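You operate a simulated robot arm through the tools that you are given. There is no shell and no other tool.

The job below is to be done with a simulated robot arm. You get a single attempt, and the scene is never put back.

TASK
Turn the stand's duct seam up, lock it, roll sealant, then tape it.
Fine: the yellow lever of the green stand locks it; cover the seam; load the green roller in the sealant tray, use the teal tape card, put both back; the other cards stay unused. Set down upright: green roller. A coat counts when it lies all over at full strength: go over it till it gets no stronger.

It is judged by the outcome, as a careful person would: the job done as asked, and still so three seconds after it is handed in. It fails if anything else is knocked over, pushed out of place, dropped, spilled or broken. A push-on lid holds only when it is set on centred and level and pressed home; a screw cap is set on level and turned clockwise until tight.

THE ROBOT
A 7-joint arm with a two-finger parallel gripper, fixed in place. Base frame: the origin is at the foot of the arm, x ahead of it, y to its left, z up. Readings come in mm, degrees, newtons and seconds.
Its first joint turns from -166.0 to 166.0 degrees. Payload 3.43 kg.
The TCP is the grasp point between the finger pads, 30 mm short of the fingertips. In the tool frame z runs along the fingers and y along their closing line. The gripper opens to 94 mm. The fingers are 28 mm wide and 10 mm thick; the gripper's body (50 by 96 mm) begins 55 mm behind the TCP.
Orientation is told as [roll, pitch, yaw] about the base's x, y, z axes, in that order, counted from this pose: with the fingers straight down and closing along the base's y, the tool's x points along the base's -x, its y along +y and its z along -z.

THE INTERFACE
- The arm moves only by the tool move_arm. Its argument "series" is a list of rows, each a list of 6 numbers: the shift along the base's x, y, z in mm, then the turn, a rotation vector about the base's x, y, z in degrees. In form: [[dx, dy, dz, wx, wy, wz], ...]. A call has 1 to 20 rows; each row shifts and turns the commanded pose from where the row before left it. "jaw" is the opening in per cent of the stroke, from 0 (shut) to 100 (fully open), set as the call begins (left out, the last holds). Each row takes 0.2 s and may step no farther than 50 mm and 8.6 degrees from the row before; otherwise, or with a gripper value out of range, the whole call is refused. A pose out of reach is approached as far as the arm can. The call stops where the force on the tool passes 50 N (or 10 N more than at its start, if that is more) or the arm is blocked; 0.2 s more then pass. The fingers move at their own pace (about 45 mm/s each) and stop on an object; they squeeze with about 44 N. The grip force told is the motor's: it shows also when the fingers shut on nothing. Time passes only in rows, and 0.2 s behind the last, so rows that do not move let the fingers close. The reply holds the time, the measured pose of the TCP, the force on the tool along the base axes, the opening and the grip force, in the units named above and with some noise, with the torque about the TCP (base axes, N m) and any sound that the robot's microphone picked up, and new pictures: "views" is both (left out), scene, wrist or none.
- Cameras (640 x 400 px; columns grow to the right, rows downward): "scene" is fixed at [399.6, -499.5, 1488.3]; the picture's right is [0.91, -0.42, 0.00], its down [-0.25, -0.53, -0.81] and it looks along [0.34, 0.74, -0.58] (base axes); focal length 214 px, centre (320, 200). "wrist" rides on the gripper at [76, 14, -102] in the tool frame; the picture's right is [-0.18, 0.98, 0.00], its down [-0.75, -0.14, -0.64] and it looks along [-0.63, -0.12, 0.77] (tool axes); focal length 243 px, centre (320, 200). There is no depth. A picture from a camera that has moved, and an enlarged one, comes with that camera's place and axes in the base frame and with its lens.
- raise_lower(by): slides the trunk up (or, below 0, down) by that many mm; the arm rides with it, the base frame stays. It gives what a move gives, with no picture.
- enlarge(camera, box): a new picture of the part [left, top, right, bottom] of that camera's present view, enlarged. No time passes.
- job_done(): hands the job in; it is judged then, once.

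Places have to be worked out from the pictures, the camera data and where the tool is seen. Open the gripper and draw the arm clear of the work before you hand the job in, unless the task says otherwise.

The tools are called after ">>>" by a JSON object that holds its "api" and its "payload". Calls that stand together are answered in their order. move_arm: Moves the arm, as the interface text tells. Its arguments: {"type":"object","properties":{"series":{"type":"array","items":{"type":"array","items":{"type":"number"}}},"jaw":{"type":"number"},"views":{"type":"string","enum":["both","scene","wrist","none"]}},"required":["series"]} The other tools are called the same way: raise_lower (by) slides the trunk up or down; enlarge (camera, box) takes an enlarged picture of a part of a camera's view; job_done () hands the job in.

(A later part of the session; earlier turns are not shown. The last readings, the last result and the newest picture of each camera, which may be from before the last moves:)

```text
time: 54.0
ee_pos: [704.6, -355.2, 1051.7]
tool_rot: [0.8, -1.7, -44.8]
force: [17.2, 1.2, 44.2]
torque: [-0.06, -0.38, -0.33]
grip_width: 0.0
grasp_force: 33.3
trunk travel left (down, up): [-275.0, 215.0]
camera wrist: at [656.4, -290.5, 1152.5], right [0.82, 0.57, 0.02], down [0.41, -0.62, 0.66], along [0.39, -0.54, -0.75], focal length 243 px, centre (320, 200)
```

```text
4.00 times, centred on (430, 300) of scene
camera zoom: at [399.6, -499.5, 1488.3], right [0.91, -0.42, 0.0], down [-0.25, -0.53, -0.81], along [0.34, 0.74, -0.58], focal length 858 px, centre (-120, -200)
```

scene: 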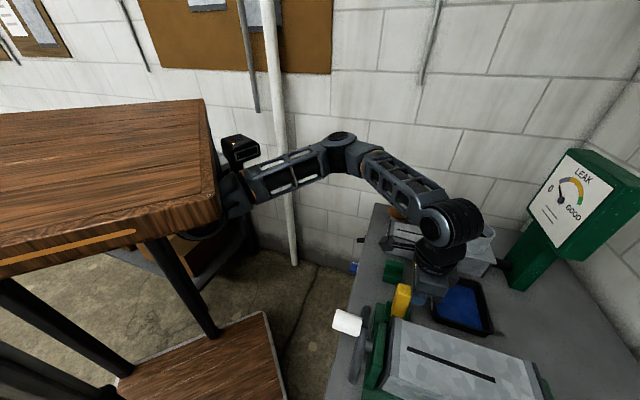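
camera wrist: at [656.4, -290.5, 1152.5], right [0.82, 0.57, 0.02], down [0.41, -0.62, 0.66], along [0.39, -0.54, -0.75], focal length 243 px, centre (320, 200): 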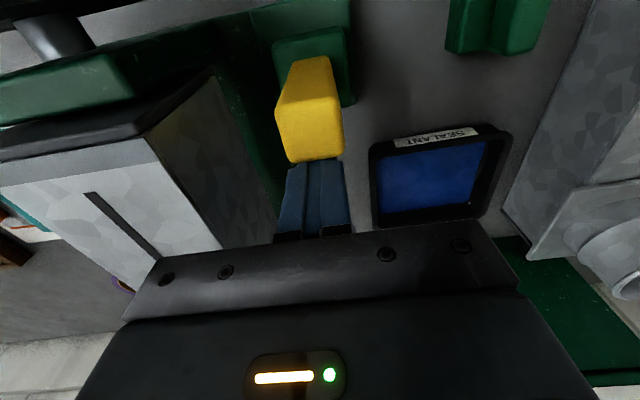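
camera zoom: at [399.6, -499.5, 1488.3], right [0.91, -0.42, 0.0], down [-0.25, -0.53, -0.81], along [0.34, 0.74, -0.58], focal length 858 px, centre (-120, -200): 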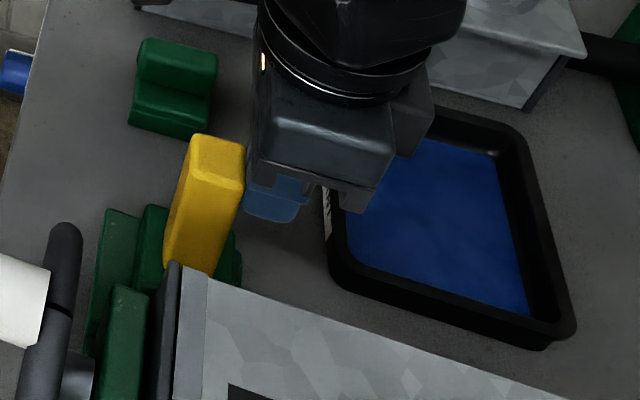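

Lever is near vertical now. Ease up a little and continue.

>>> {"api": "move_arm", "payload": {"series": [[0, 0, 6, 0, 0, 0], [-5, 4.9, 0, 0, 0, 0], [-5, 4.9, 0, 0, 0, 0], [-5, 4.9, 0, 0, 0, 0], [-5, 4.9, 0, 0, 0, 0], [-5, 4.9, -1, 0, 0, 0], [0, 0, 0, 0, 0, 0]], "views": "both"}}

>>> {"api": "enlarge", "payload": {"camera": "scene", "box": [360, 250, 500, 350]}}

```text
time: 55.6
ee_pos: [679.4, -330.3, 1055.8]
tool_rot: [0.7, -1.5, -44.8]
force: [0.7, 0.2, 0.3]
torque: [0.02, -0.01, 0.01]
grip_width: 0.2
grasp_force: 33.3
trunk travel left (down, up): [-275.0, 215.0]
camera wrist: at [631.2, -266.4, 1156.1], right [0.82, 0.57, 0.02], down [0.42, -0.63, 0.66], along [0.39, -0.54, -0.75], focal length 243 px, centre (320, 200)
```

scene: 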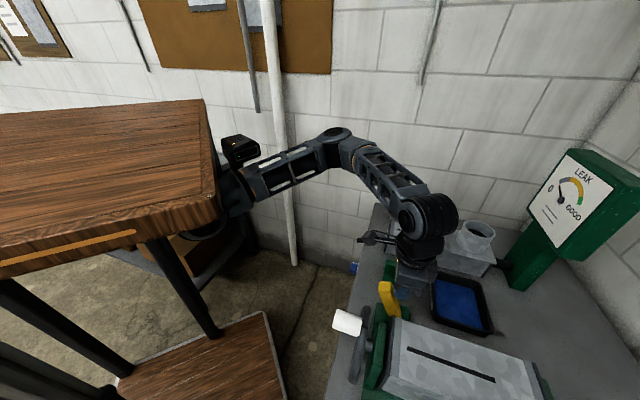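
wrist: 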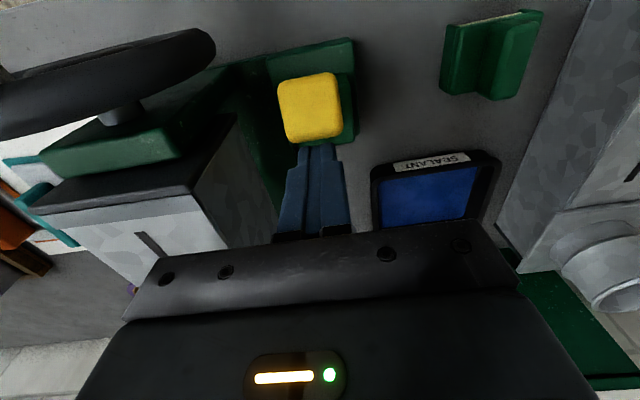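

```text
4.00 times, centred on (430, 300) of scene
camera zoom: at [399.6, -499.5, 1488.3], right [0.91, -0.42, 0.0], down [-0.25, -0.53, -0.81], along [0.34, 0.74, -0.58], focal length 858 px, centre (-120, -200)
```

zoom: 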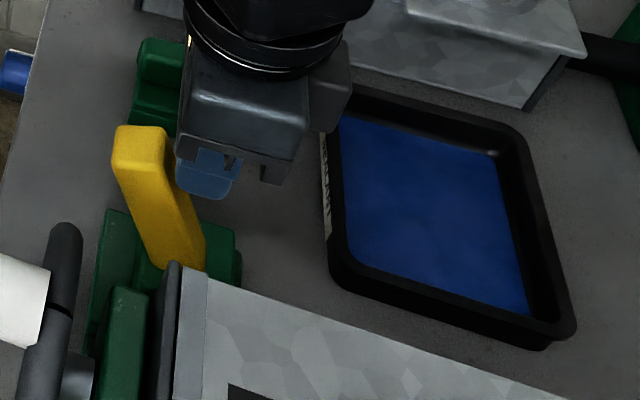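

The lever has passed vertical. I continue pushing toward −a until it meets its stop.

>>> {"api": "move_arm", "payload": {"series": [[-3, 3, -8, 0, 0, 0], [-4, 4, -8, 0, 0, 0], [-5, 4.9, 0, 0, 0, 0], [-5, 4.9, 0, 0, 0, 0], [-5, 4.9, 0, 0, 0, 0], [0, 0, 0, 0, 0, 0]], "views": "both"}}

>>> {"api": "enlarge", "payload": {"camera": "scene", "box": [360, 250, 500, 350]}}

```text
time: 56.1
ee_pos: [678.3, -330.4, 1050.3]
tool_rot: [0.7, -2.9, -44.4]
force: [6.4, -7.3, 10.0]
torque: [-0.1, -0.1, -0.01]
grip_width: 0.0
grasp_force: 32.4
trunk travel left (down, up): [-275.0, 215.0]
stopped in row 2: the force on the tool passed its limit at 63 N (the readings are from after the stop); the commanded pose is now the measured one
camera wrist: at [628.5, -264.1, 1149.2], right [0.82, 0.57, 0.02], down [0.41, -0.61, 0.68], along [0.4, -0.55, -0.74], focal length 243 px, centre (320, 200)
```

scene: 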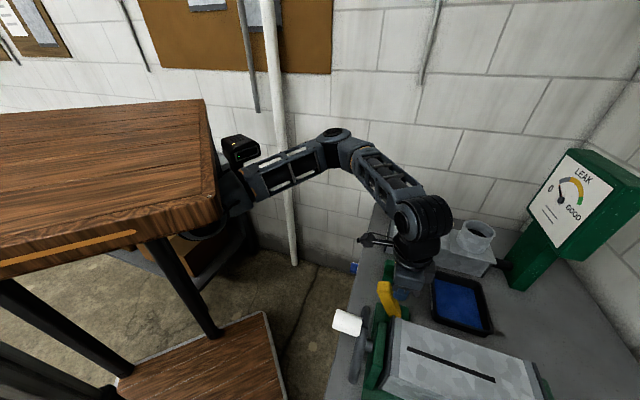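
wrist: 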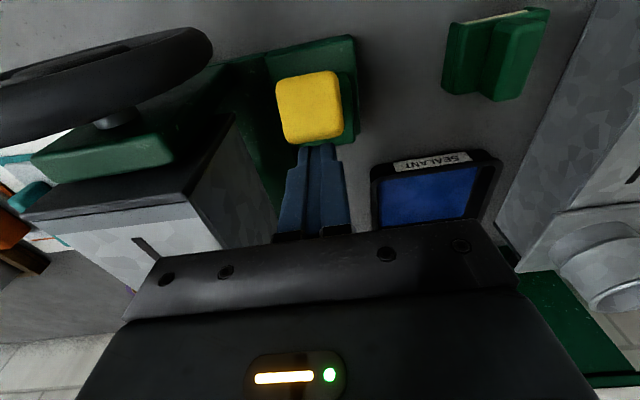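

```text
4.00 times, centred on (430, 300) of scene
camera zoom: at [399.6, -499.5, 1488.3], right [0.91, -0.42, 0.0], down [-0.25, -0.53, -0.81], along [0.34, 0.74, -0.58], focal length 858 px, centre (-120, -200)
```

zoom: 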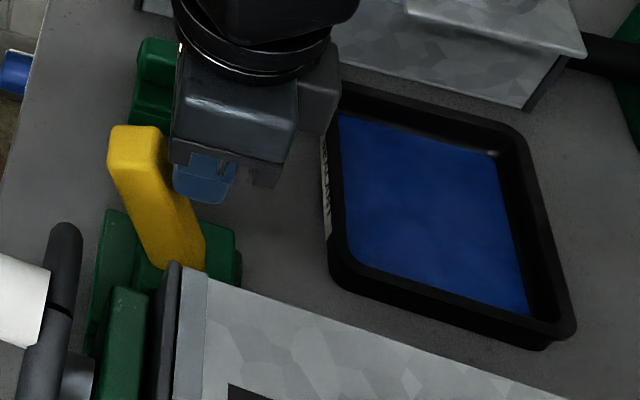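

Lever tip is now at ≈[650,-300,1048], mirrored from where it began, so it may be at its other stop. I confirm with a purely horizontal nudge toward −a, from slightly higher.

>>> {"api": "move_arm", "payload": {"series": [[2, -2, 3, 0, 0.7, 0], [-2, 2, 0, 0, 0.7, 0], [-3, 3, 0, 0, 0, 0], [-3, 3, 0, 0, 0, 0], [0, 0, 0, 0, 0, 0]], "views": "scene"}}

>>> {"api": "enlarge", "payload": {"camera": "scene", "box": [360, 250, 500, 350]}}

```text
time: 57.1
ee_pos: [677.7, -328.9, 1053.3]
tool_rot: [-0.4, -2.6, -44.3]
force: [9.2, -11.7, 2.6]
torque: [-0.27, -0.3, 0.03]
grip_width: 0.0
grasp_force: 32.9
trunk travel left (down, up): [-275.0, 215.0]
stopped in row 4: the force on the tool passed its limit at 55 N (the readings are from after the stop); the commanded pose is now the measured one
```

scene: 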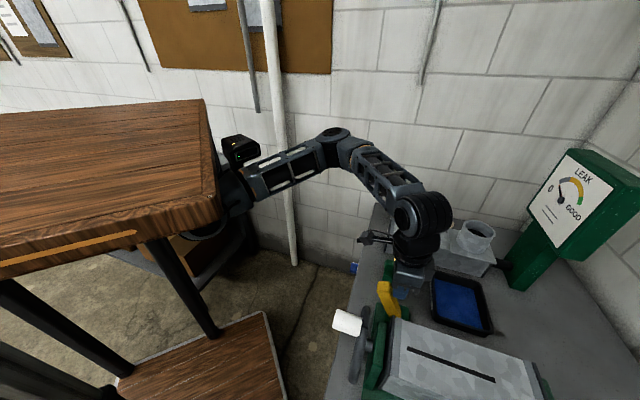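

```text
4.00 times, centred on (430, 300) of scene
camera zoom: at [399.6, -499.5, 1488.3], right [0.91, -0.42, 0.0], down [-0.25, -0.53, -0.81], along [0.34, 0.74, -0.58], focal length 858 px, centre (-120, -200)
```

zoom: 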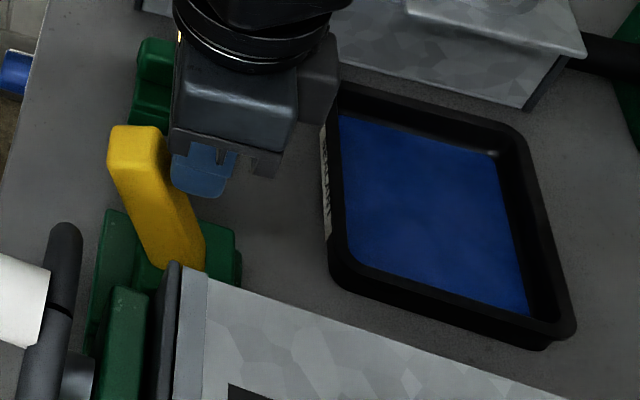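

The lever is firmly at its stop — locked. Now I retreat and go above the green roller with open fingers.

>>> {"api": "move_arm", "payload": {"series": [[7, -7, 15, 0, 0, 0], [5, 0, 30, 0, 1, 0], [20, 20, 20, 0, 0, 0], [25, 30, 0, 0, 0, 0], [25, 35, 0, 0, 0, 0], [20, 30, 0, 0, 0, 0], [0, 0, 0, 0, 0, 0]], "jaw": 80, "views": "both"}}

>>> {"api": "enlarge", "payload": {"camera": "wrist", "box": [240, 10, 420, 160]}}

>>> {"api": "enlarge", "payload": {"camera": "scene", "box": [340, 250, 560, 400]}}

```text
time: 58.7
ee_pos: [776.5, -222.3, 1118.6]
tool_rot: [-1.1, -1.7, -44.3]
force: [0.1, 0.1, 0.3]
torque: [0.0, 0.0, 0.0]
grip_width: 75.3
grasp_force: 0.1
trunk travel left (down, up): [-275.0, 215.0]
camera wrist: at [731.0, -155.5, 1218.9], right [0.82, 0.58, -0.01], down [0.44, -0.6, 0.67], along [0.38, -0.55, -0.74], focal length 243 px, centre (320, 200)
```

scene: 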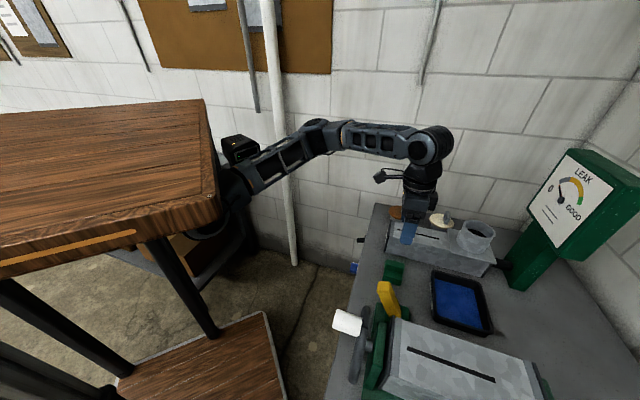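
wrist: 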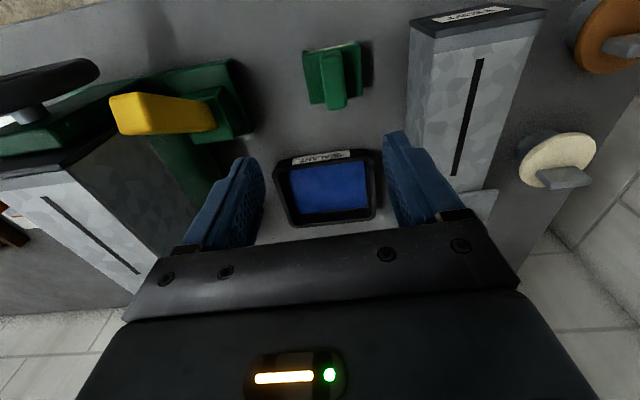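

```text
2.67 times, centred on (330, 85) of wrist
camera zoom: at [731.0, -155.5, 1218.9], right [0.82, 0.58, -0.01], down [0.44, -0.6, 0.67], along [0.38, -0.55, -0.74], focal length 647 px, centre (293, 507)
```

zoom: 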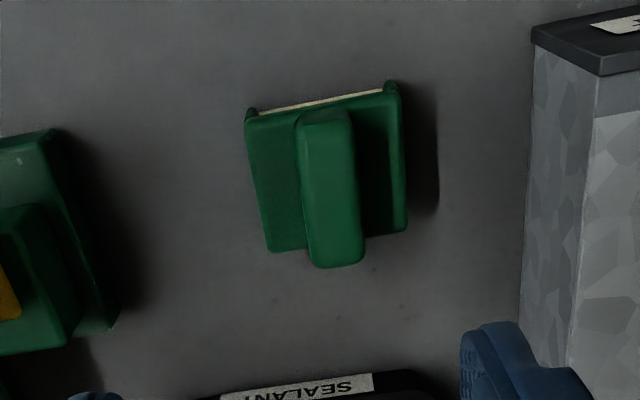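

```text
2.67 times, centred on (450, 325) of scene
camera zoom: at [399.6, -499.5, 1488.3], right [0.91, -0.42, 0.0], down [-0.25, -0.53, -0.81], along [0.34, 0.74, -0.58], focal length 572 px, centre (-27, -133)
```

zoom: 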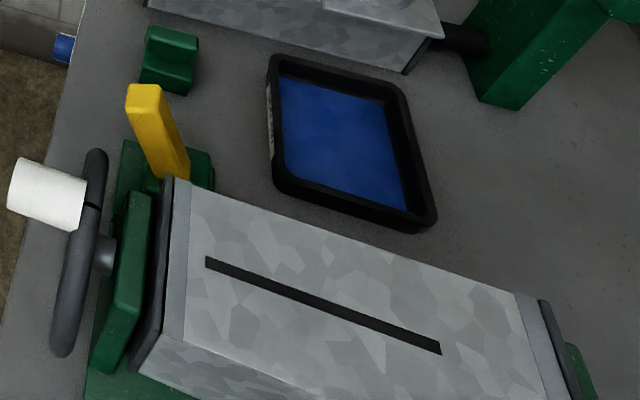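

Lever locked, seam up. The roller is aligned with the bench (closing direction matches yaw −45°), handle top centre ≈[784,-210,943]. I level the tool, align above the handle and come down part way.

>>> {"api": "move_arm", "payload": {"series": [[4, 6, -30, 2.0, 0.45, 0], [3.5, 6, -40, 0, 0, 0], [0, 0, -30, 0, 0, 0], [0, 0, 0, 0, 0, 0]], "views": "both"}}

>>> {"api": "enlarge", "payload": {"camera": "wrist", "box": [230, 50, 410, 200]}}

```text
time: 59.7
ee_pos: [785.5, -209.6, 1017.7]
tool_rot: [0.1, -0.1, -44.3]
force: [0.1, -1.1, -0.2]
torque: [-0.01, -0.01, -0.01]
grip_width: 75.1
grasp_force: 0.0
trunk travel left (down, up): [-275.0, 215.0]
camera wrist: at [740.4, -145.1, 1121.2], right [0.82, 0.58, 0.0], down [0.44, -0.63, 0.64], along [0.37, -0.52, -0.77], focal length 243 px, centre (320, 200)
```

scene: 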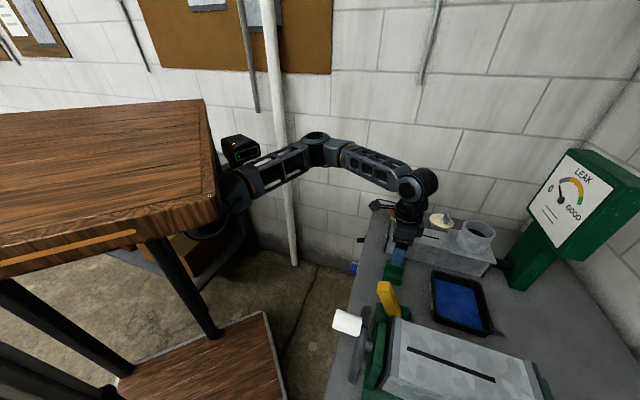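
wrist: 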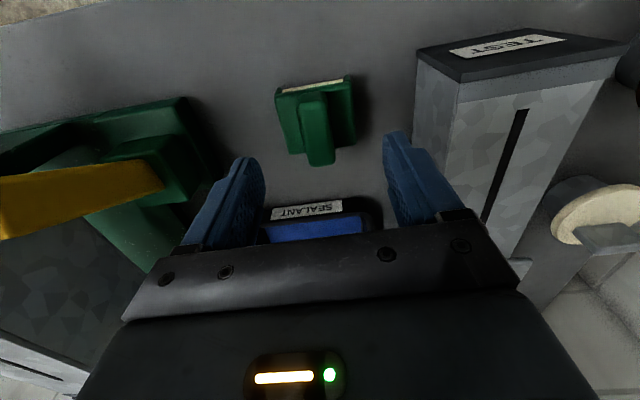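

```text
2.67 times, centred on (320, 125) of wrist
camera zoom: at [740.4, -145.1, 1121.2], right [0.82, 0.58, 0.0], down [0.44, -0.63, 0.64], along [0.37, -0.52, -0.77], focal length 647 px, centre (320, 400)
```

zoom: 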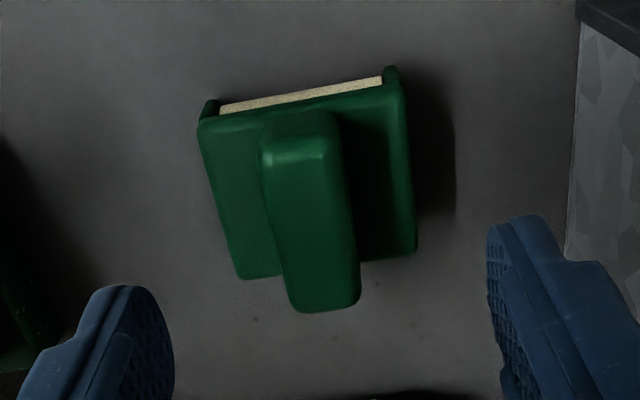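

Well aligned over the handle. Small correction and descend so the fingers straddle it, stopping above the roller's plate.

>>> {"api": "move_arm", "payload": {"series": [[1, -4.6, -17, 0, 0, 0], [0, 0, -17, 0, 0, 0], [0, 0, -17, 0, 0, 0], [0, 0, -16, 0, 0, 0], [0, 0, 0, 0, 0, 0]], "views": "both"}}

>>> {"api": "enlarge", "payload": {"camera": "wrist", "box": [230, 90, 410, 240]}}

```text
time: 60.9
ee_pos: [787.0, -213.0, 950.4]
tool_rot: [-0.1, 0.0, -44.4]
force: [-0.4, 0.2, 0.7]
torque: [0.04, 0.01, -0.02]
grip_width: 75.4
grasp_force: 0.0
trunk travel left (down, up): [-275.0, 215.0]
camera wrist: at [742.1, -148.4, 1053.0], right [0.82, 0.58, 0.0], down [0.44, -0.63, 0.64], along [0.37, -0.53, -0.77], focal length 243 px, centre (320, 200)
```

scene: 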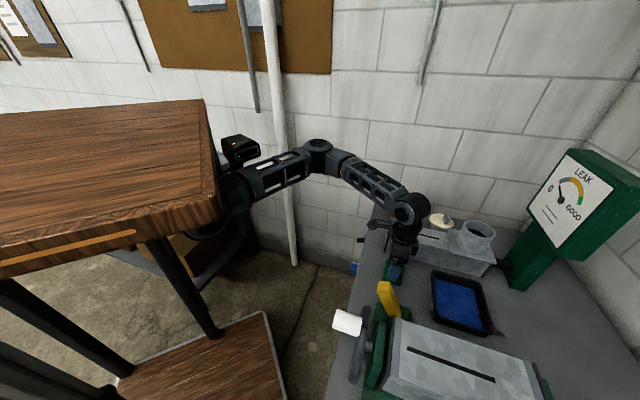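
wrist: 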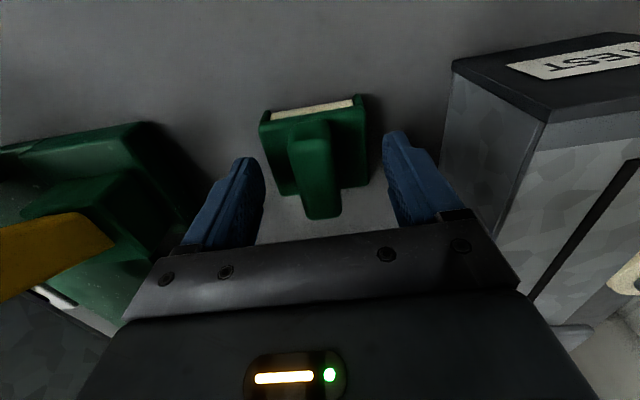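

```text
2.67 times, centred on (320, 165) of wrist
camera zoom: at [742.1, -148.4, 1053.0], right [0.82, 0.58, 0.0], down [0.44, -0.63, 0.64], along [0.37, -0.53, -0.77], focal length 647 px, centre (320, 293)
```

zoom: 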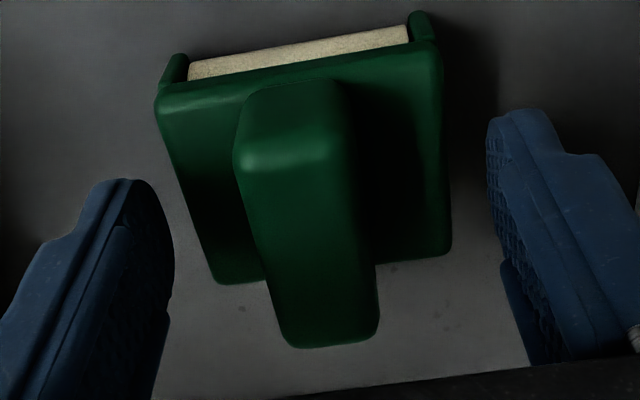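

The handle is between the pads with the tips still above the plate. Close the gripper.

>>> {"api": "move_arm", "payload": {"series": [[-1, -1, -3, 0, 0, 0], [0, 0, 0, 0, 0, 0], [0, 0, 0, 0, 0, 0], [0, 0, 0, 0, 0, 0], [0, 0, 0, 0, 0, 0]], "jaw": 0, "views": "both"}}

>>> {"api": "enlarge", "payload": {"camera": "wrist", "box": [230, 90, 410, 240]}}

```text
time: 62.1
ee_pos: [785.8, -212.9, 948.0]
tool_rot: [0.0, 0.0, -44.4]
force: [-0.1, -1.1, -0.6]
torque: [0.03, 0.0, 0.0]
grip_width: 27.7
grasp_force: 43.7
trunk travel left (down, up): [-275.0, 215.0]
camera wrist: at [741.0, -149.2, 1050.2], right [0.82, 0.58, 0.0], down [0.44, -0.63, 0.64], along [0.37, -0.52, -0.77], focal length 243 px, centre (320, 200)
```

scene: 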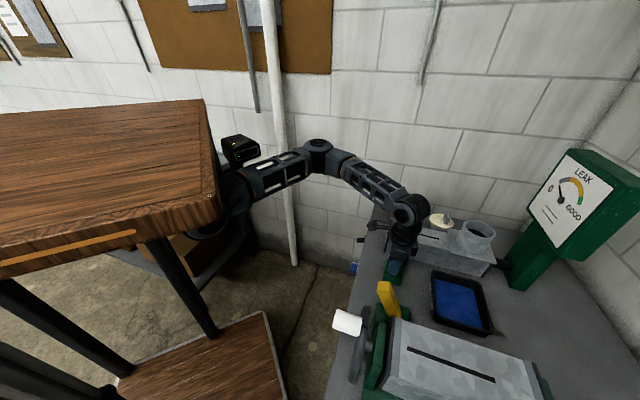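
wrist: 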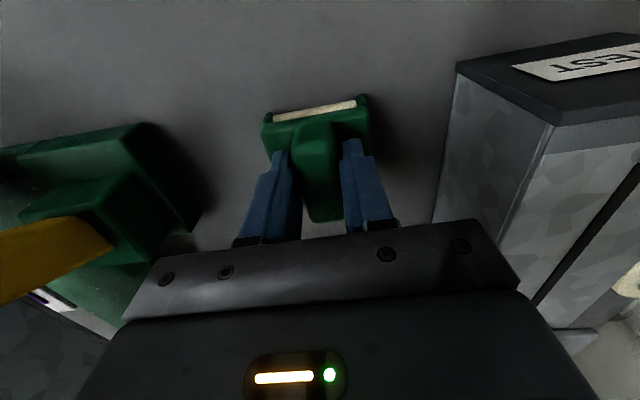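

```text
2.67 times, centred on (320, 165) of wrist
camera zoom: at [741.0, -149.2, 1050.2], right [0.82, 0.58, 0.0], down [0.44, -0.63, 0.64], along [0.37, -0.52, -0.77], focal length 647 px, centre (320, 293)
```

zoom: 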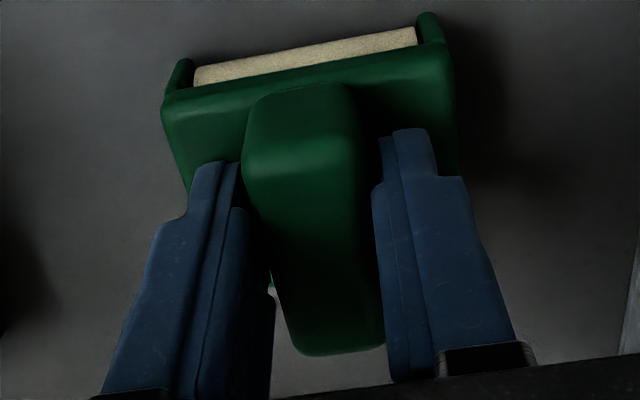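

Gripped (27.7 mm handle). Its resting pose is TCP [785.8,-212.9,948.0], yaw −44.4 — to remember. Lift and look.

>>> {"api": "move_arm", "payload": {"series": [[0, 0, 15, 0, 0, 0], [0, 0, 25, 0, 0, 0], [0, 0, 30, 0, 0, 0], [0, 0, 30, 0, 0, 0], [0, 0, 0, 0, 0, 0]], "views": "both"}}

>>> {"api": "enlarge", "payload": {"camera": "scene", "box": [350, 200, 510, 340]}}

```text
time: 63.3
ee_pos: [786.8, -213.1, 1047.1]
tool_rot: [0.0, 0.0, -44.3]
force: [0.7, 0.4, -1.3]
torque: [0.0, 0.02, -0.01]
grip_width: 27.5
grasp_force: 43.9
trunk travel left (down, up): [-275.0, 215.0]
camera wrist: at [741.1, -149.8, 1149.8], right [0.82, 0.58, 0.0], down [0.44, -0.63, 0.64], along [0.37, -0.52, -0.77], focal length 243 px, centre (320, 200)
```

scene: 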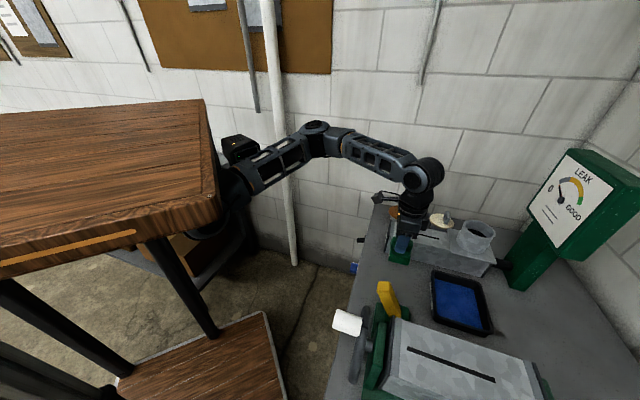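
wrist: 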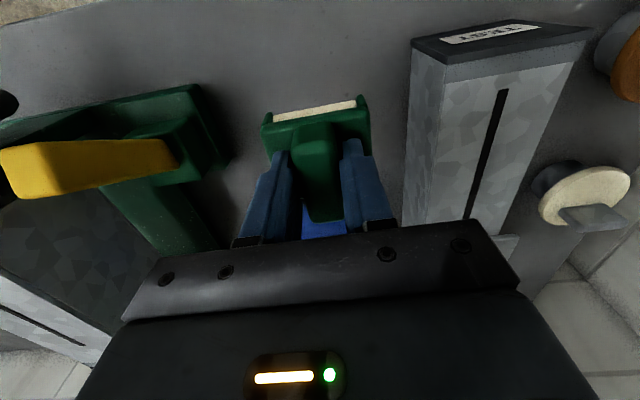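

```text
2.86 times, centred on (430, 270) of scene
camera zoom: at [399.6, -499.5, 1488.3], right [0.91, -0.42, 0.0], down [-0.25, -0.53, -0.81], along [0.34, 0.74, -0.58], focal length 613 px, centre (6, 0)
```

zoom: 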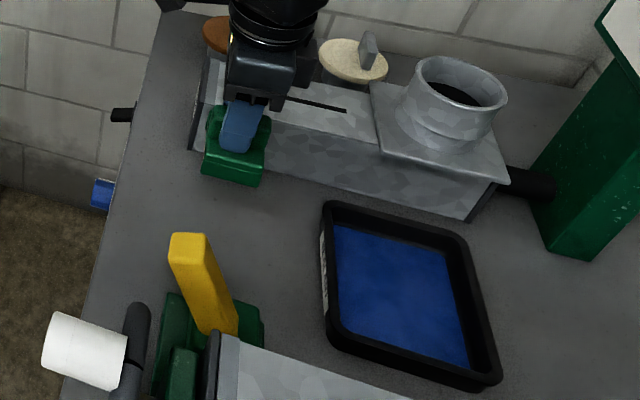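

Roller lifted cleanly. The tray's blue floor centres at about [894,-362,893]; I carry the roller over the tray (slightly near of centre) at height.

>>> {"api": "move_arm", "payload": {"series": [[24, -34.4, 0, 0, 0, 0], [24, -34.4, 0, 0, 0, 0], [24, -34.4, 0, 0, 0, 0], [24, -34.4, 0, 0, 0, 0], [0, 0, 0, 0, 0, 0]], "views": "both"}}

>>> {"api": "enlarge", "payload": {"camera": "scene", "box": [390, 230, 530, 350]}}

>>> {"api": "enlarge", "payload": {"camera": "wrist", "box": [200, 30, 440, 250]}}

```text
time: 64.5
ee_pos: [883.8, -351.6, 1046.4]
tool_rot: [-0.1, 0.0, -44.2]
force: [0.0, 0.1, -1.8]
torque: [0.01, -0.01, -0.01]
grip_width: 27.7
grasp_force: 44.0
trunk travel left (down, up): [-275.0, 215.0]
camera wrist: at [838.9, -287.3, 1150.0], right [0.82, 0.57, 0.0], down [0.44, -0.63, 0.64], along [0.37, -0.53, -0.77], focal length 243 px, centre (320, 200)
```

scene: 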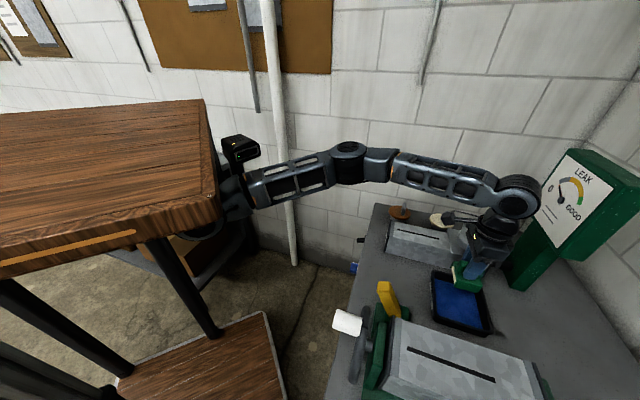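
wrist: 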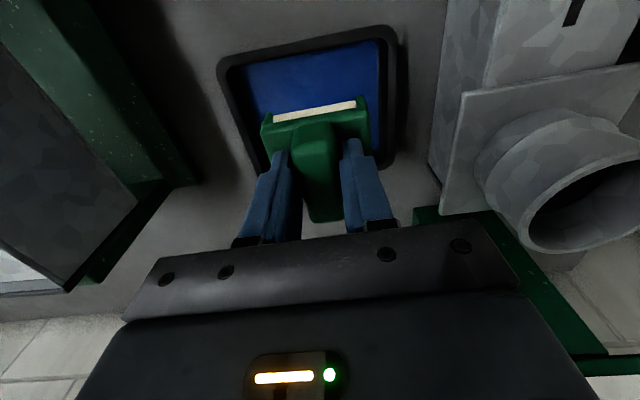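

```text
3.33 times, centred on (460, 290) of scene
camera zoom: at [399.6, -499.5, 1488.3], right [0.91, -0.42, 0.0], down [-0.25, -0.53, -0.81], along [0.34, 0.74, -0.58], focal length 715 px, centre (-147, -100)
```

zoom: 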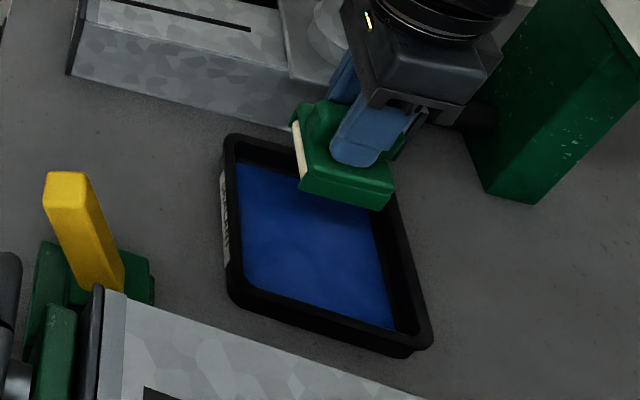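

```text
1.82 times, centred on (320, 140) of wrist
camera zoom: at [838.9, -287.3, 1150.0], right [0.82, 0.57, 0.0], down [0.44, -0.63, 0.64], along [0.37, -0.53, -0.77], focal length 441 px, centre (320, 309)
```

zoom: 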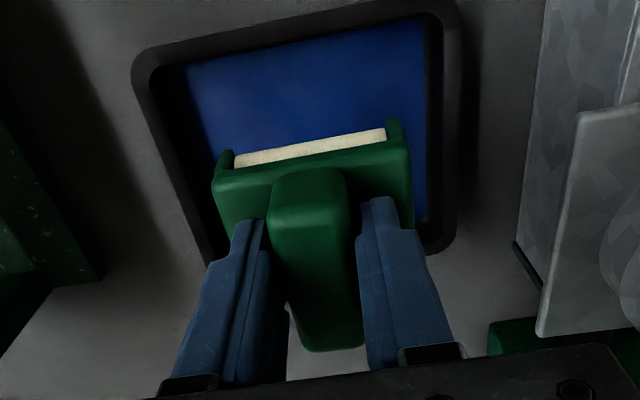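

The roller is centred over the tray. Lower it toward the sealant surface, slowing near the floor.

>>> {"api": "move_arm", "payload": {"series": [[0, 0, -25, 0, 0, 0], [0, 0, -25, 0, 0, 0], [0, 0, -20, 0, 0, 0], [0, 0, -8, 0, 0, 0], [0, 0, -3, 0, 0, 0], [0, 0, -3, 0, 0, 0], [0, 0, 0, 0, 0, 0]], "views": "both"}}

```text
time: 66.1
ee_pos: [881.9, -350.6, 965.0]
tool_rot: [-0.2, 0.0, -44.3]
force: [0.1, 0.1, -1.0]
torque: [0.0, 0.01, -0.02]
grip_width: 28.0
grasp_force: 44.0
trunk travel left (down, up): [-275.0, 215.0]
camera wrist: at [836.5, -287.0, 1067.2], right [0.82, 0.58, 0.0], down [0.44, -0.63, 0.64], along [0.37, -0.52, -0.77], focal length 243 px, centre (320, 200)
```

scene: 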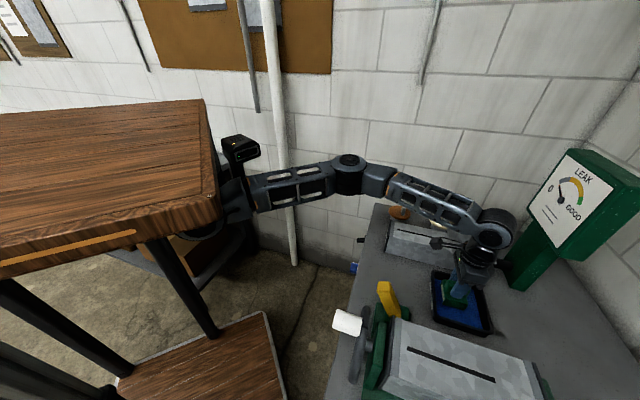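
wrist: 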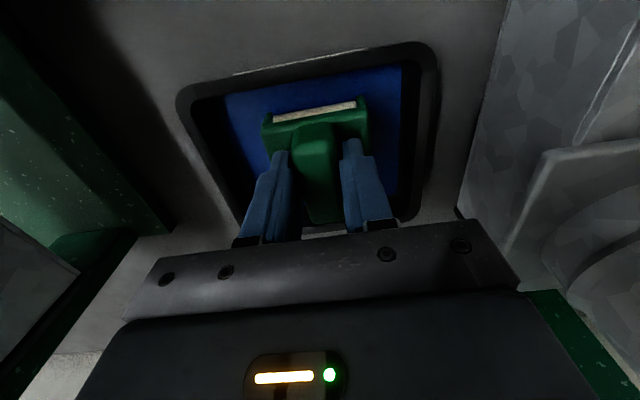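

No contact yet at TCP z=965. Continue down in 2–3 mm steps until light contact.

>>> {"api": "move_arm", "payload": {"series": [[0, 0, -3, 0, 0, 0], [0, 0, -3, 0, 0, 0], [0, 0, -3, 0, 0, 0], [0, 0, 0, 0, 0, 0]], "views": "none"}}

```text
time: 67.1
ee_pos: [882.2, -351.5, 956.8]
tool_rot: [0.1, -0.1, -44.3]
force: [-0.8, 1.6, 9.2]
torque: [0.17, 0.18, 0.0]
grip_width: 27.8
grasp_force: 43.9
trunk travel left (down, up): [-275.0, 215.0]
```

Light contact (9 N). Roll back and forth along a in the tray.

>>> {"api": "move_arm", "payload": {"series": [[7, -7, 0, 0, 0, 0], [7, -7, 0, 0, 0, 0], [6, -6, 0, 0, 0, 0], [-7, 7, 0, 0, 0, 0], [-7, 7, 0, 0, 0, 0], [-7, 7, 0, 0, 0, 0], [-4, 4, 0, 0, 0, 0], [7, -7, 0, 0, 0, 0], [7, -7, 0, 0, 0, 0], [7, -7, 0, 0, 0, 0], [0, 0, 0, 0, 0, 0]], "views": "both"}}

>>> {"api": "enlarge", "payload": {"camera": "wrist", "box": [160, 20, 460, 250]}}

```text
time: 69.5
ee_pos: [897.3, -366.5, 956.4]
tool_rot: [0.2, 0.0, -44.3]
force: [-3.8, 4.4, 15.3]
torque: [0.18, 0.14, -0.04]
grip_width: 27.7
grasp_force: 43.8
trunk travel left (down, up): [-275.0, 215.0]
camera wrist: at [851.6, -303.2, 1059.1], right [0.82, 0.58, 0.0], down [0.44, -0.63, 0.64], along [0.37, -0.52, -0.77], focal length 243 px, centre (320, 200)
```

scene: 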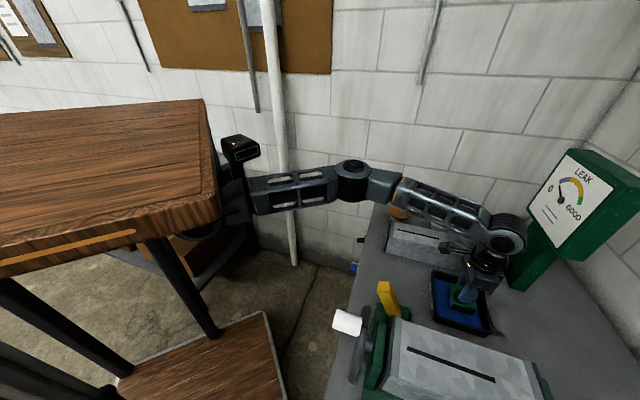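
wrist: 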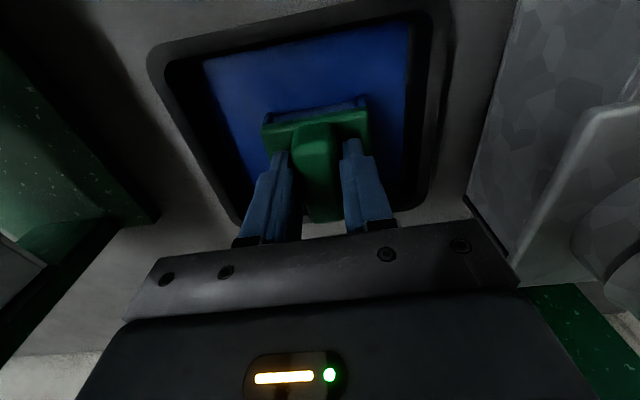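

```text
1.74 times, centred on (310, 135) of wrist
camera zoom: at [851.6, -303.2, 1059.1], right [0.82, 0.58, 0.0], down [0.44, -0.63, 0.64], along [0.37, -0.52, -0.77], focal length 422 px, centre (337, 313)
```

zoom: 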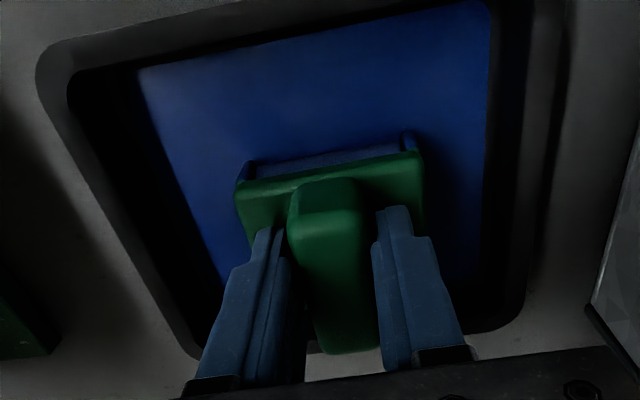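

The roll has turned blue: loaded. One more back-and-forth for a full load, then lift straight up.

>>> {"api": "move_arm", "payload": {"series": [[-7, 7, 0, 0, 0, 0], [-7, 7, 0, 0, 0, 0], [-7, 7, 0, 0, 0, 0], [-5, 5, 0, 0, 0, 0], [7, -7, 0, 0, 0, 0], [7, -7, 0, 0, 0, 0], [0, 0, 10, 0, 0, 0], [0, 0, 30, 0, 0, 0], [0, 0, 40, 0, 0, 0], [0, 0, 40, 0, 0, 0], [0, 0, 40, 0, 0, 0], [0, 0, 40, 0, 0, 0], [0, 0, 0, 0, 0, 0]], "views": "both"}}

>>> {"api": "enlarge", "payload": {"camera": "wrist", "box": [200, 60, 440, 250]}}

```text
time: 72.3
ee_pos: [883.8, -354.5, 1155.2]
tool_rot: [0.0, 0.0, -44.3]
force: [-1.2, -0.2, -0.9]
torque: [0.0, 0.04, 0.01]
grip_width: 27.8
grasp_force: 44.0
trunk travel left (down, up): [-275.0, 215.0]
camera wrist: at [839.0, -290.6, 1257.8], right [0.82, 0.58, 0.0], down [0.44, -0.63, 0.64], along [0.37, -0.53, -0.77], focal length 243 px, centre (320, 200)
```

scene: 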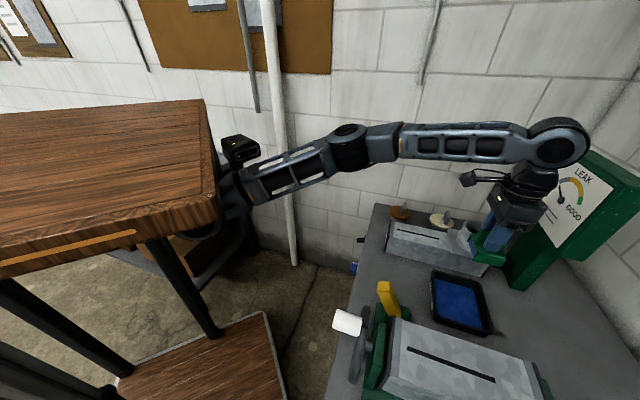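
wrist: 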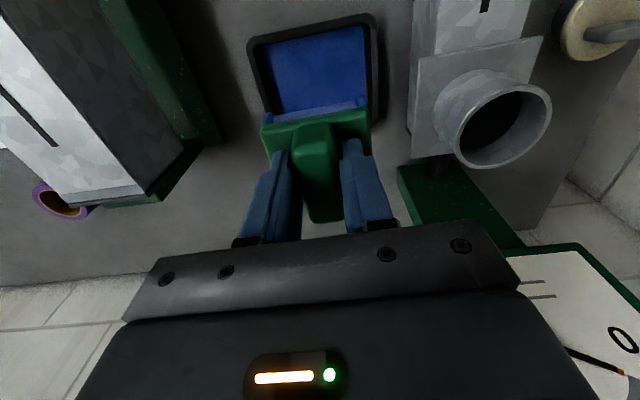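

```text
2.11 times, centred on (320, 155) of wrist
camera zoom: at [839.0, -290.6, 1257.8], right [0.82, 0.58, 0.0], down [0.44, -0.63, 0.64], along [0.37, -0.53, -0.77], focal length 511 px, centre (320, 295)
```

zoom: 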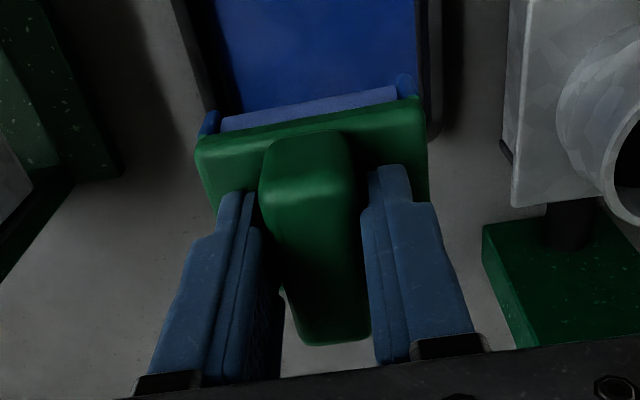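

Roller loaded. From the scene view, the seam runs from about [606,-422] to [701,-517] at z≈1052. I carry the roller above the seam's middle at safe height.

>>> {"api": "move_arm", "payload": {"series": [[-39, -18.5, 10, 0, 0, 0], [-39, -18.5, 10, 0, 0, 0], [-39, -18.5, 0, 0, 0, 0], [-39, -18.5, 0, 0, 0, 0], [-39, -18.5, 0, 0, 0, 0], [-39.5, -19, 0, 0, 0, -0.5], [0, 0, 0, 0, 0, 0]], "views": "both"}}

>>> {"api": "enlarge", "payload": {"camera": "wrist", "box": [200, 30, 440, 250]}}

>>> {"api": "enlarge", "payload": {"camera": "scene", "box": [340, 250, 560, 400]}}

```text
time: 73.9
ee_pos: [651.0, -463.2, 1175.8]
tool_rot: [-0.1, 0.0, -44.8]
force: [0.0, -0.4, -1.0]
torque: [-0.02, 0.0, -0.02]
grip_width: 28.0
grasp_force: 44.4
trunk travel left (down, up): [-275.0, 215.0]
camera wrist: at [607.3, -399.8, 1278.1], right [0.82, 0.57, 0.0], down [0.44, -0.63, 0.64], along [0.36, -0.53, -0.77], focal length 243 px, centre (320, 200)
```

scene: 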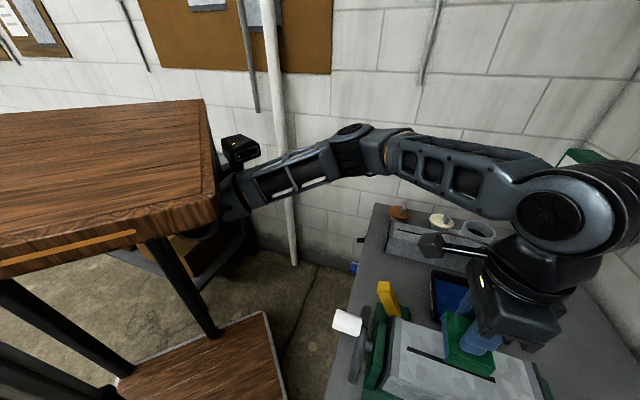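
wrist: 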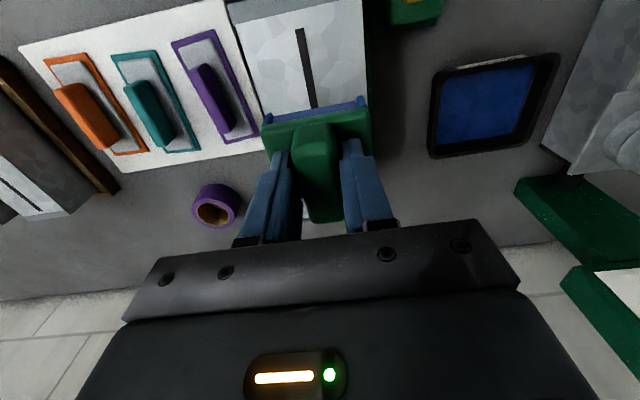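

```text
1.82 times, centred on (320, 140) of wrist
camera zoom: at [607.3, -399.8, 1278.1], right [0.82, 0.57, 0.0], down [0.44, -0.63, 0.64], along [0.36, -0.53, -0.77], focal length 441 px, centre (320, 309)
```

zoom: 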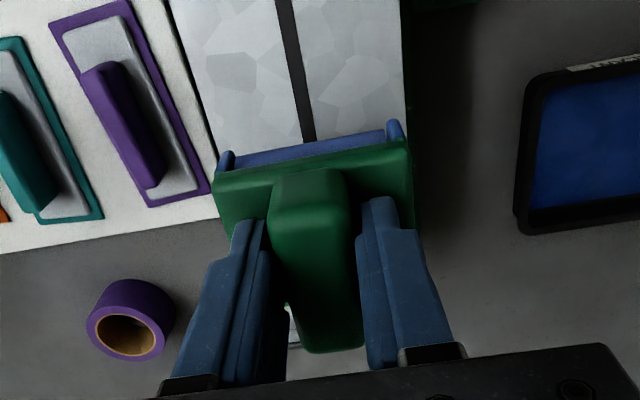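

```text
2.67 times, centred on (450, 325) of scene
camera zoom: at [399.6, -499.5, 1488.3], right [0.91, -0.42, 0.0], down [-0.25, -0.53, -0.81], along [0.34, 0.74, -0.58], focal length 572 px, centre (-27, -133)
```

zoom: 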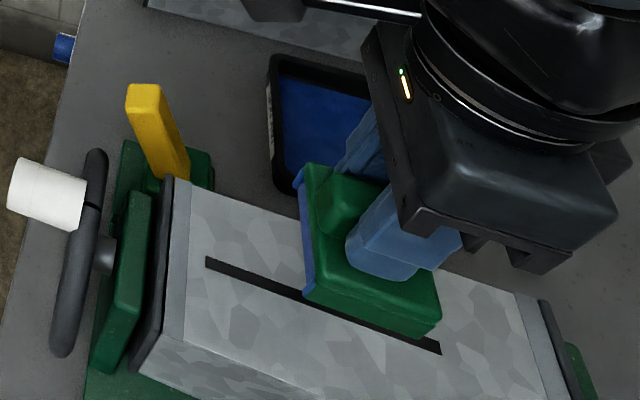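

The roller is over the seam, ~3 mm to the left. I correct and lower toward the duct's top face.

>>> {"api": "move_arm", "payload": {"series": [[-2, -2, -25, 0, 0, 0], [0, 0, -20, 0, 0, 0], [0, 0, -3, 0, 0, 0], [0, 0, -3, 0, 0, 0], [0, 0, -3, 0, 0, 0], [0, 0, 0, 0, 0, 0]], "views": "none"}}

```text
time: 75.3
ee_pos: [648.9, -466.6, 1121.1]
tool_rot: [0.0, -0.1, -44.7]
force: [-0.6, 0.5, -0.2]
torque: [0.02, -0.02, -0.02]
grip_width: 27.5
grasp_force: 44.0
trunk travel left (down, up): [-275.0, 215.0]
```

>>> {"api": "move_arm", "payload": {"series": [[0, 0, -3, 0, 0, 0], [0, 0, -2, 0, 0, 0], [0, 0, -2, 0, 0, 0], [0, 0, 0, 0, 0, 0]], "views": "scene"}}

```text
time: 76.3
ee_pos: [648.5, -469.0, 1119.2]
tool_rot: [-0.1, -0.4, -44.8]
force: [-1.7, 2.7, 19.3]
torque: [0.48, 0.23, 0.0]
grip_width: 27.6
grasp_force: 43.9
trunk travel left (down, up): [-275.0, 215.0]
stopped in row 4: the force on the tool passed its limit at 51 N (the readings are from after the stop); the commanded pose is now the measured one
```

scene: 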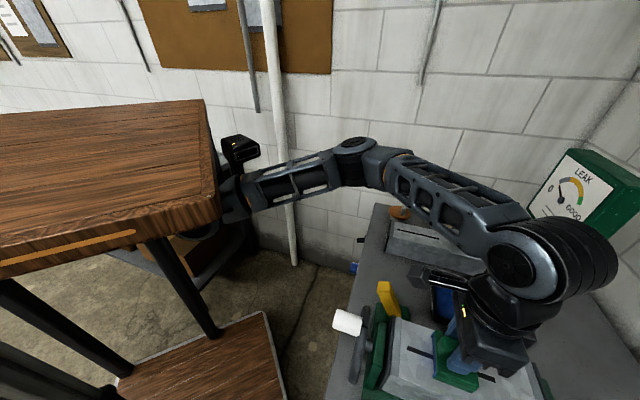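

Contact at TCP z≈1119.5 (duct top ≈1056). I ease the pressure by 1 mm and roll toward the near end of the seam.

>>> {"api": "move_arm", "payload": {"series": [[0.7, 0.7, 1, 0, 0, 0], [-5.2, 6.2, 0, 0, 0, 0], [-5.2, 6.2, 0, 0, 0, 0], [-5.6, 5.6, 0, 0, 0, 0], [-5.6, 5.6, 0, 0, 0, 0], [-5.6, 5.6, 0, 0, 0, 0], [-5.6, 5.6, 0, 0, 0, 0], [0, 0, 0, 0, 0, 0]], "views": "both"}}

>>> {"api": "enlarge", "payload": {"camera": "scene", "box": [340, 250, 560, 400]}}

```text
time: 78.1
ee_pos: [616.5, -433.5, 1120.4]
tool_rot: [-0.2, -0.4, -44.8]
force: [4.2, -2.6, 15.8]
torque: [-0.22, -0.22, -0.05]
grip_width: 27.6
grasp_force: 44.4
trunk travel left (down, up): [-275.0, 215.0]
camera wrist: at [571.5, -368.6, 1221.7], right [0.82, 0.57, 0.0], down [0.43, -0.63, 0.65], along [0.37, -0.53, -0.76], focal length 243 px, centre (320, 200)
```

scene: 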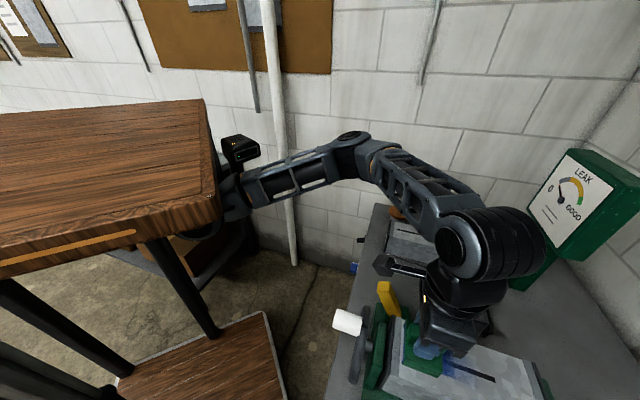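
wrist: 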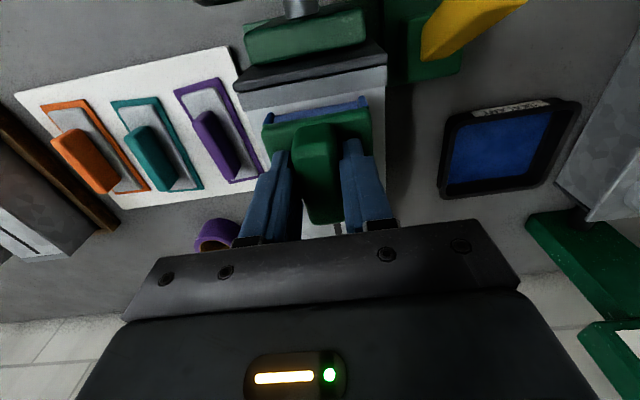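

```text
2.67 times, centred on (450, 325) of scene
camera zoom: at [399.6, -499.5, 1488.3], right [0.91, -0.42, 0.0], down [-0.25, -0.53, -0.81], along [0.34, 0.74, -0.58], focal length 572 px, centre (-27, -133)
```

zoom: 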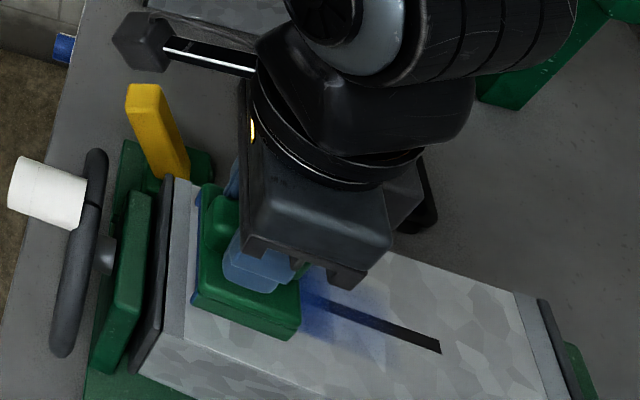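

The sealant is being laid down. Continue ~14 mm further to the near end, watching for contact with the end plate.

>>> {"api": "move_arm", "payload": {"series": [[-5, 5, 0, 0, 0, 0], [-5, 5, 0, 0, 0, 0], [-3, 3, 0, 0, 0, 0], [0, 0, 0, 0, 0, 0]], "views": "both"}}

>>> {"api": "enlarge", "payload": {"camera": "scene", "box": [340, 250, 560, 400]}}

>>> {"api": "enlarge", "payload": {"camera": "wrist", "box": [220, 40, 420, 200]}}

```text
time: 79.1
ee_pos: [603.3, -420.9, 1118.5]
tool_rot: [-0.2, -0.4, -44.8]
force: [7.0, -5.9, 30.2]
torque: [0.0, -0.25, -0.01]
grip_width: 28.0
grasp_force: 44.2
trunk travel left (down, up): [-275.0, 215.0]
camera wrist: at [558.2, -356.4, 1221.5], right [0.82, 0.57, 0.0], down [0.43, -0.63, 0.65], along [0.37, -0.53, -0.76], focal length 243 px, centre (320, 200)
```

scene: 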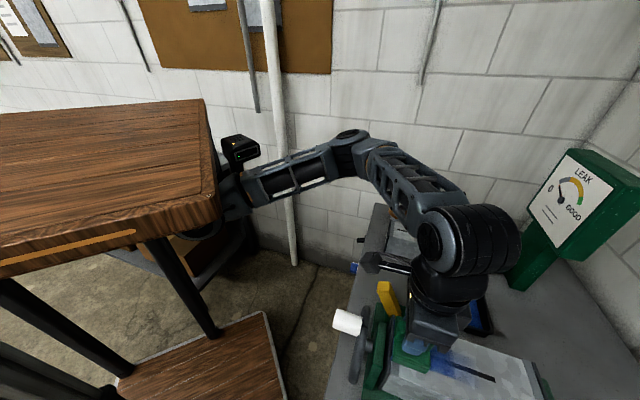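
wrist: 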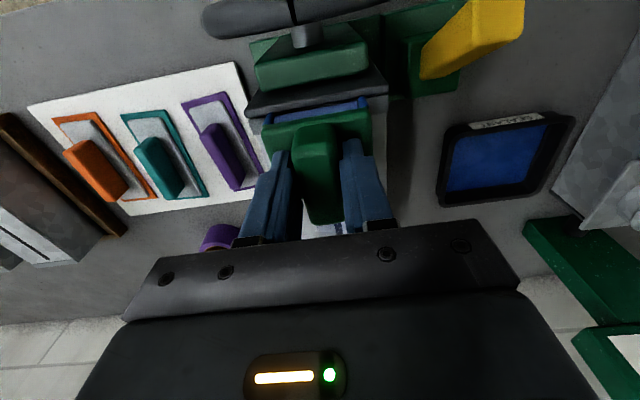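

```text
2.67 times, centred on (450, 325) of scene
camera zoom: at [399.6, -499.5, 1488.3], right [0.91, -0.42, 0.0], down [-0.25, -0.53, -0.81], along [0.34, 0.74, -0.58], focal length 572 px, centre (-27, -133)
```

zoom: 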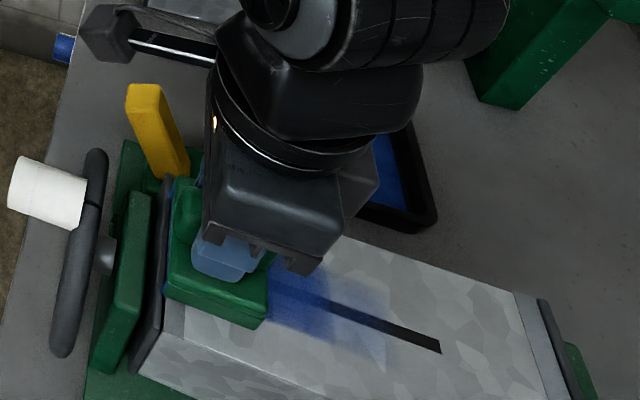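

```text
2.50 times, centred on (320, 120) of wrist
camera zoom: at [558.2, -356.4, 1221.5], right [0.82, 0.57, 0.0], down [0.43, -0.63, 0.65], along [0.37, -0.53, -0.76], focal length 606 px, centre (320, 400)
```

zoom: 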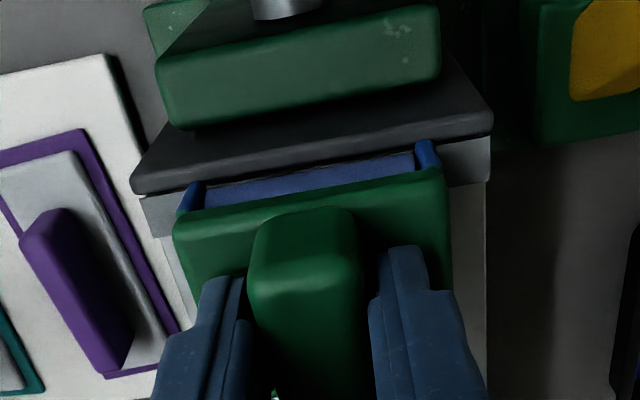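

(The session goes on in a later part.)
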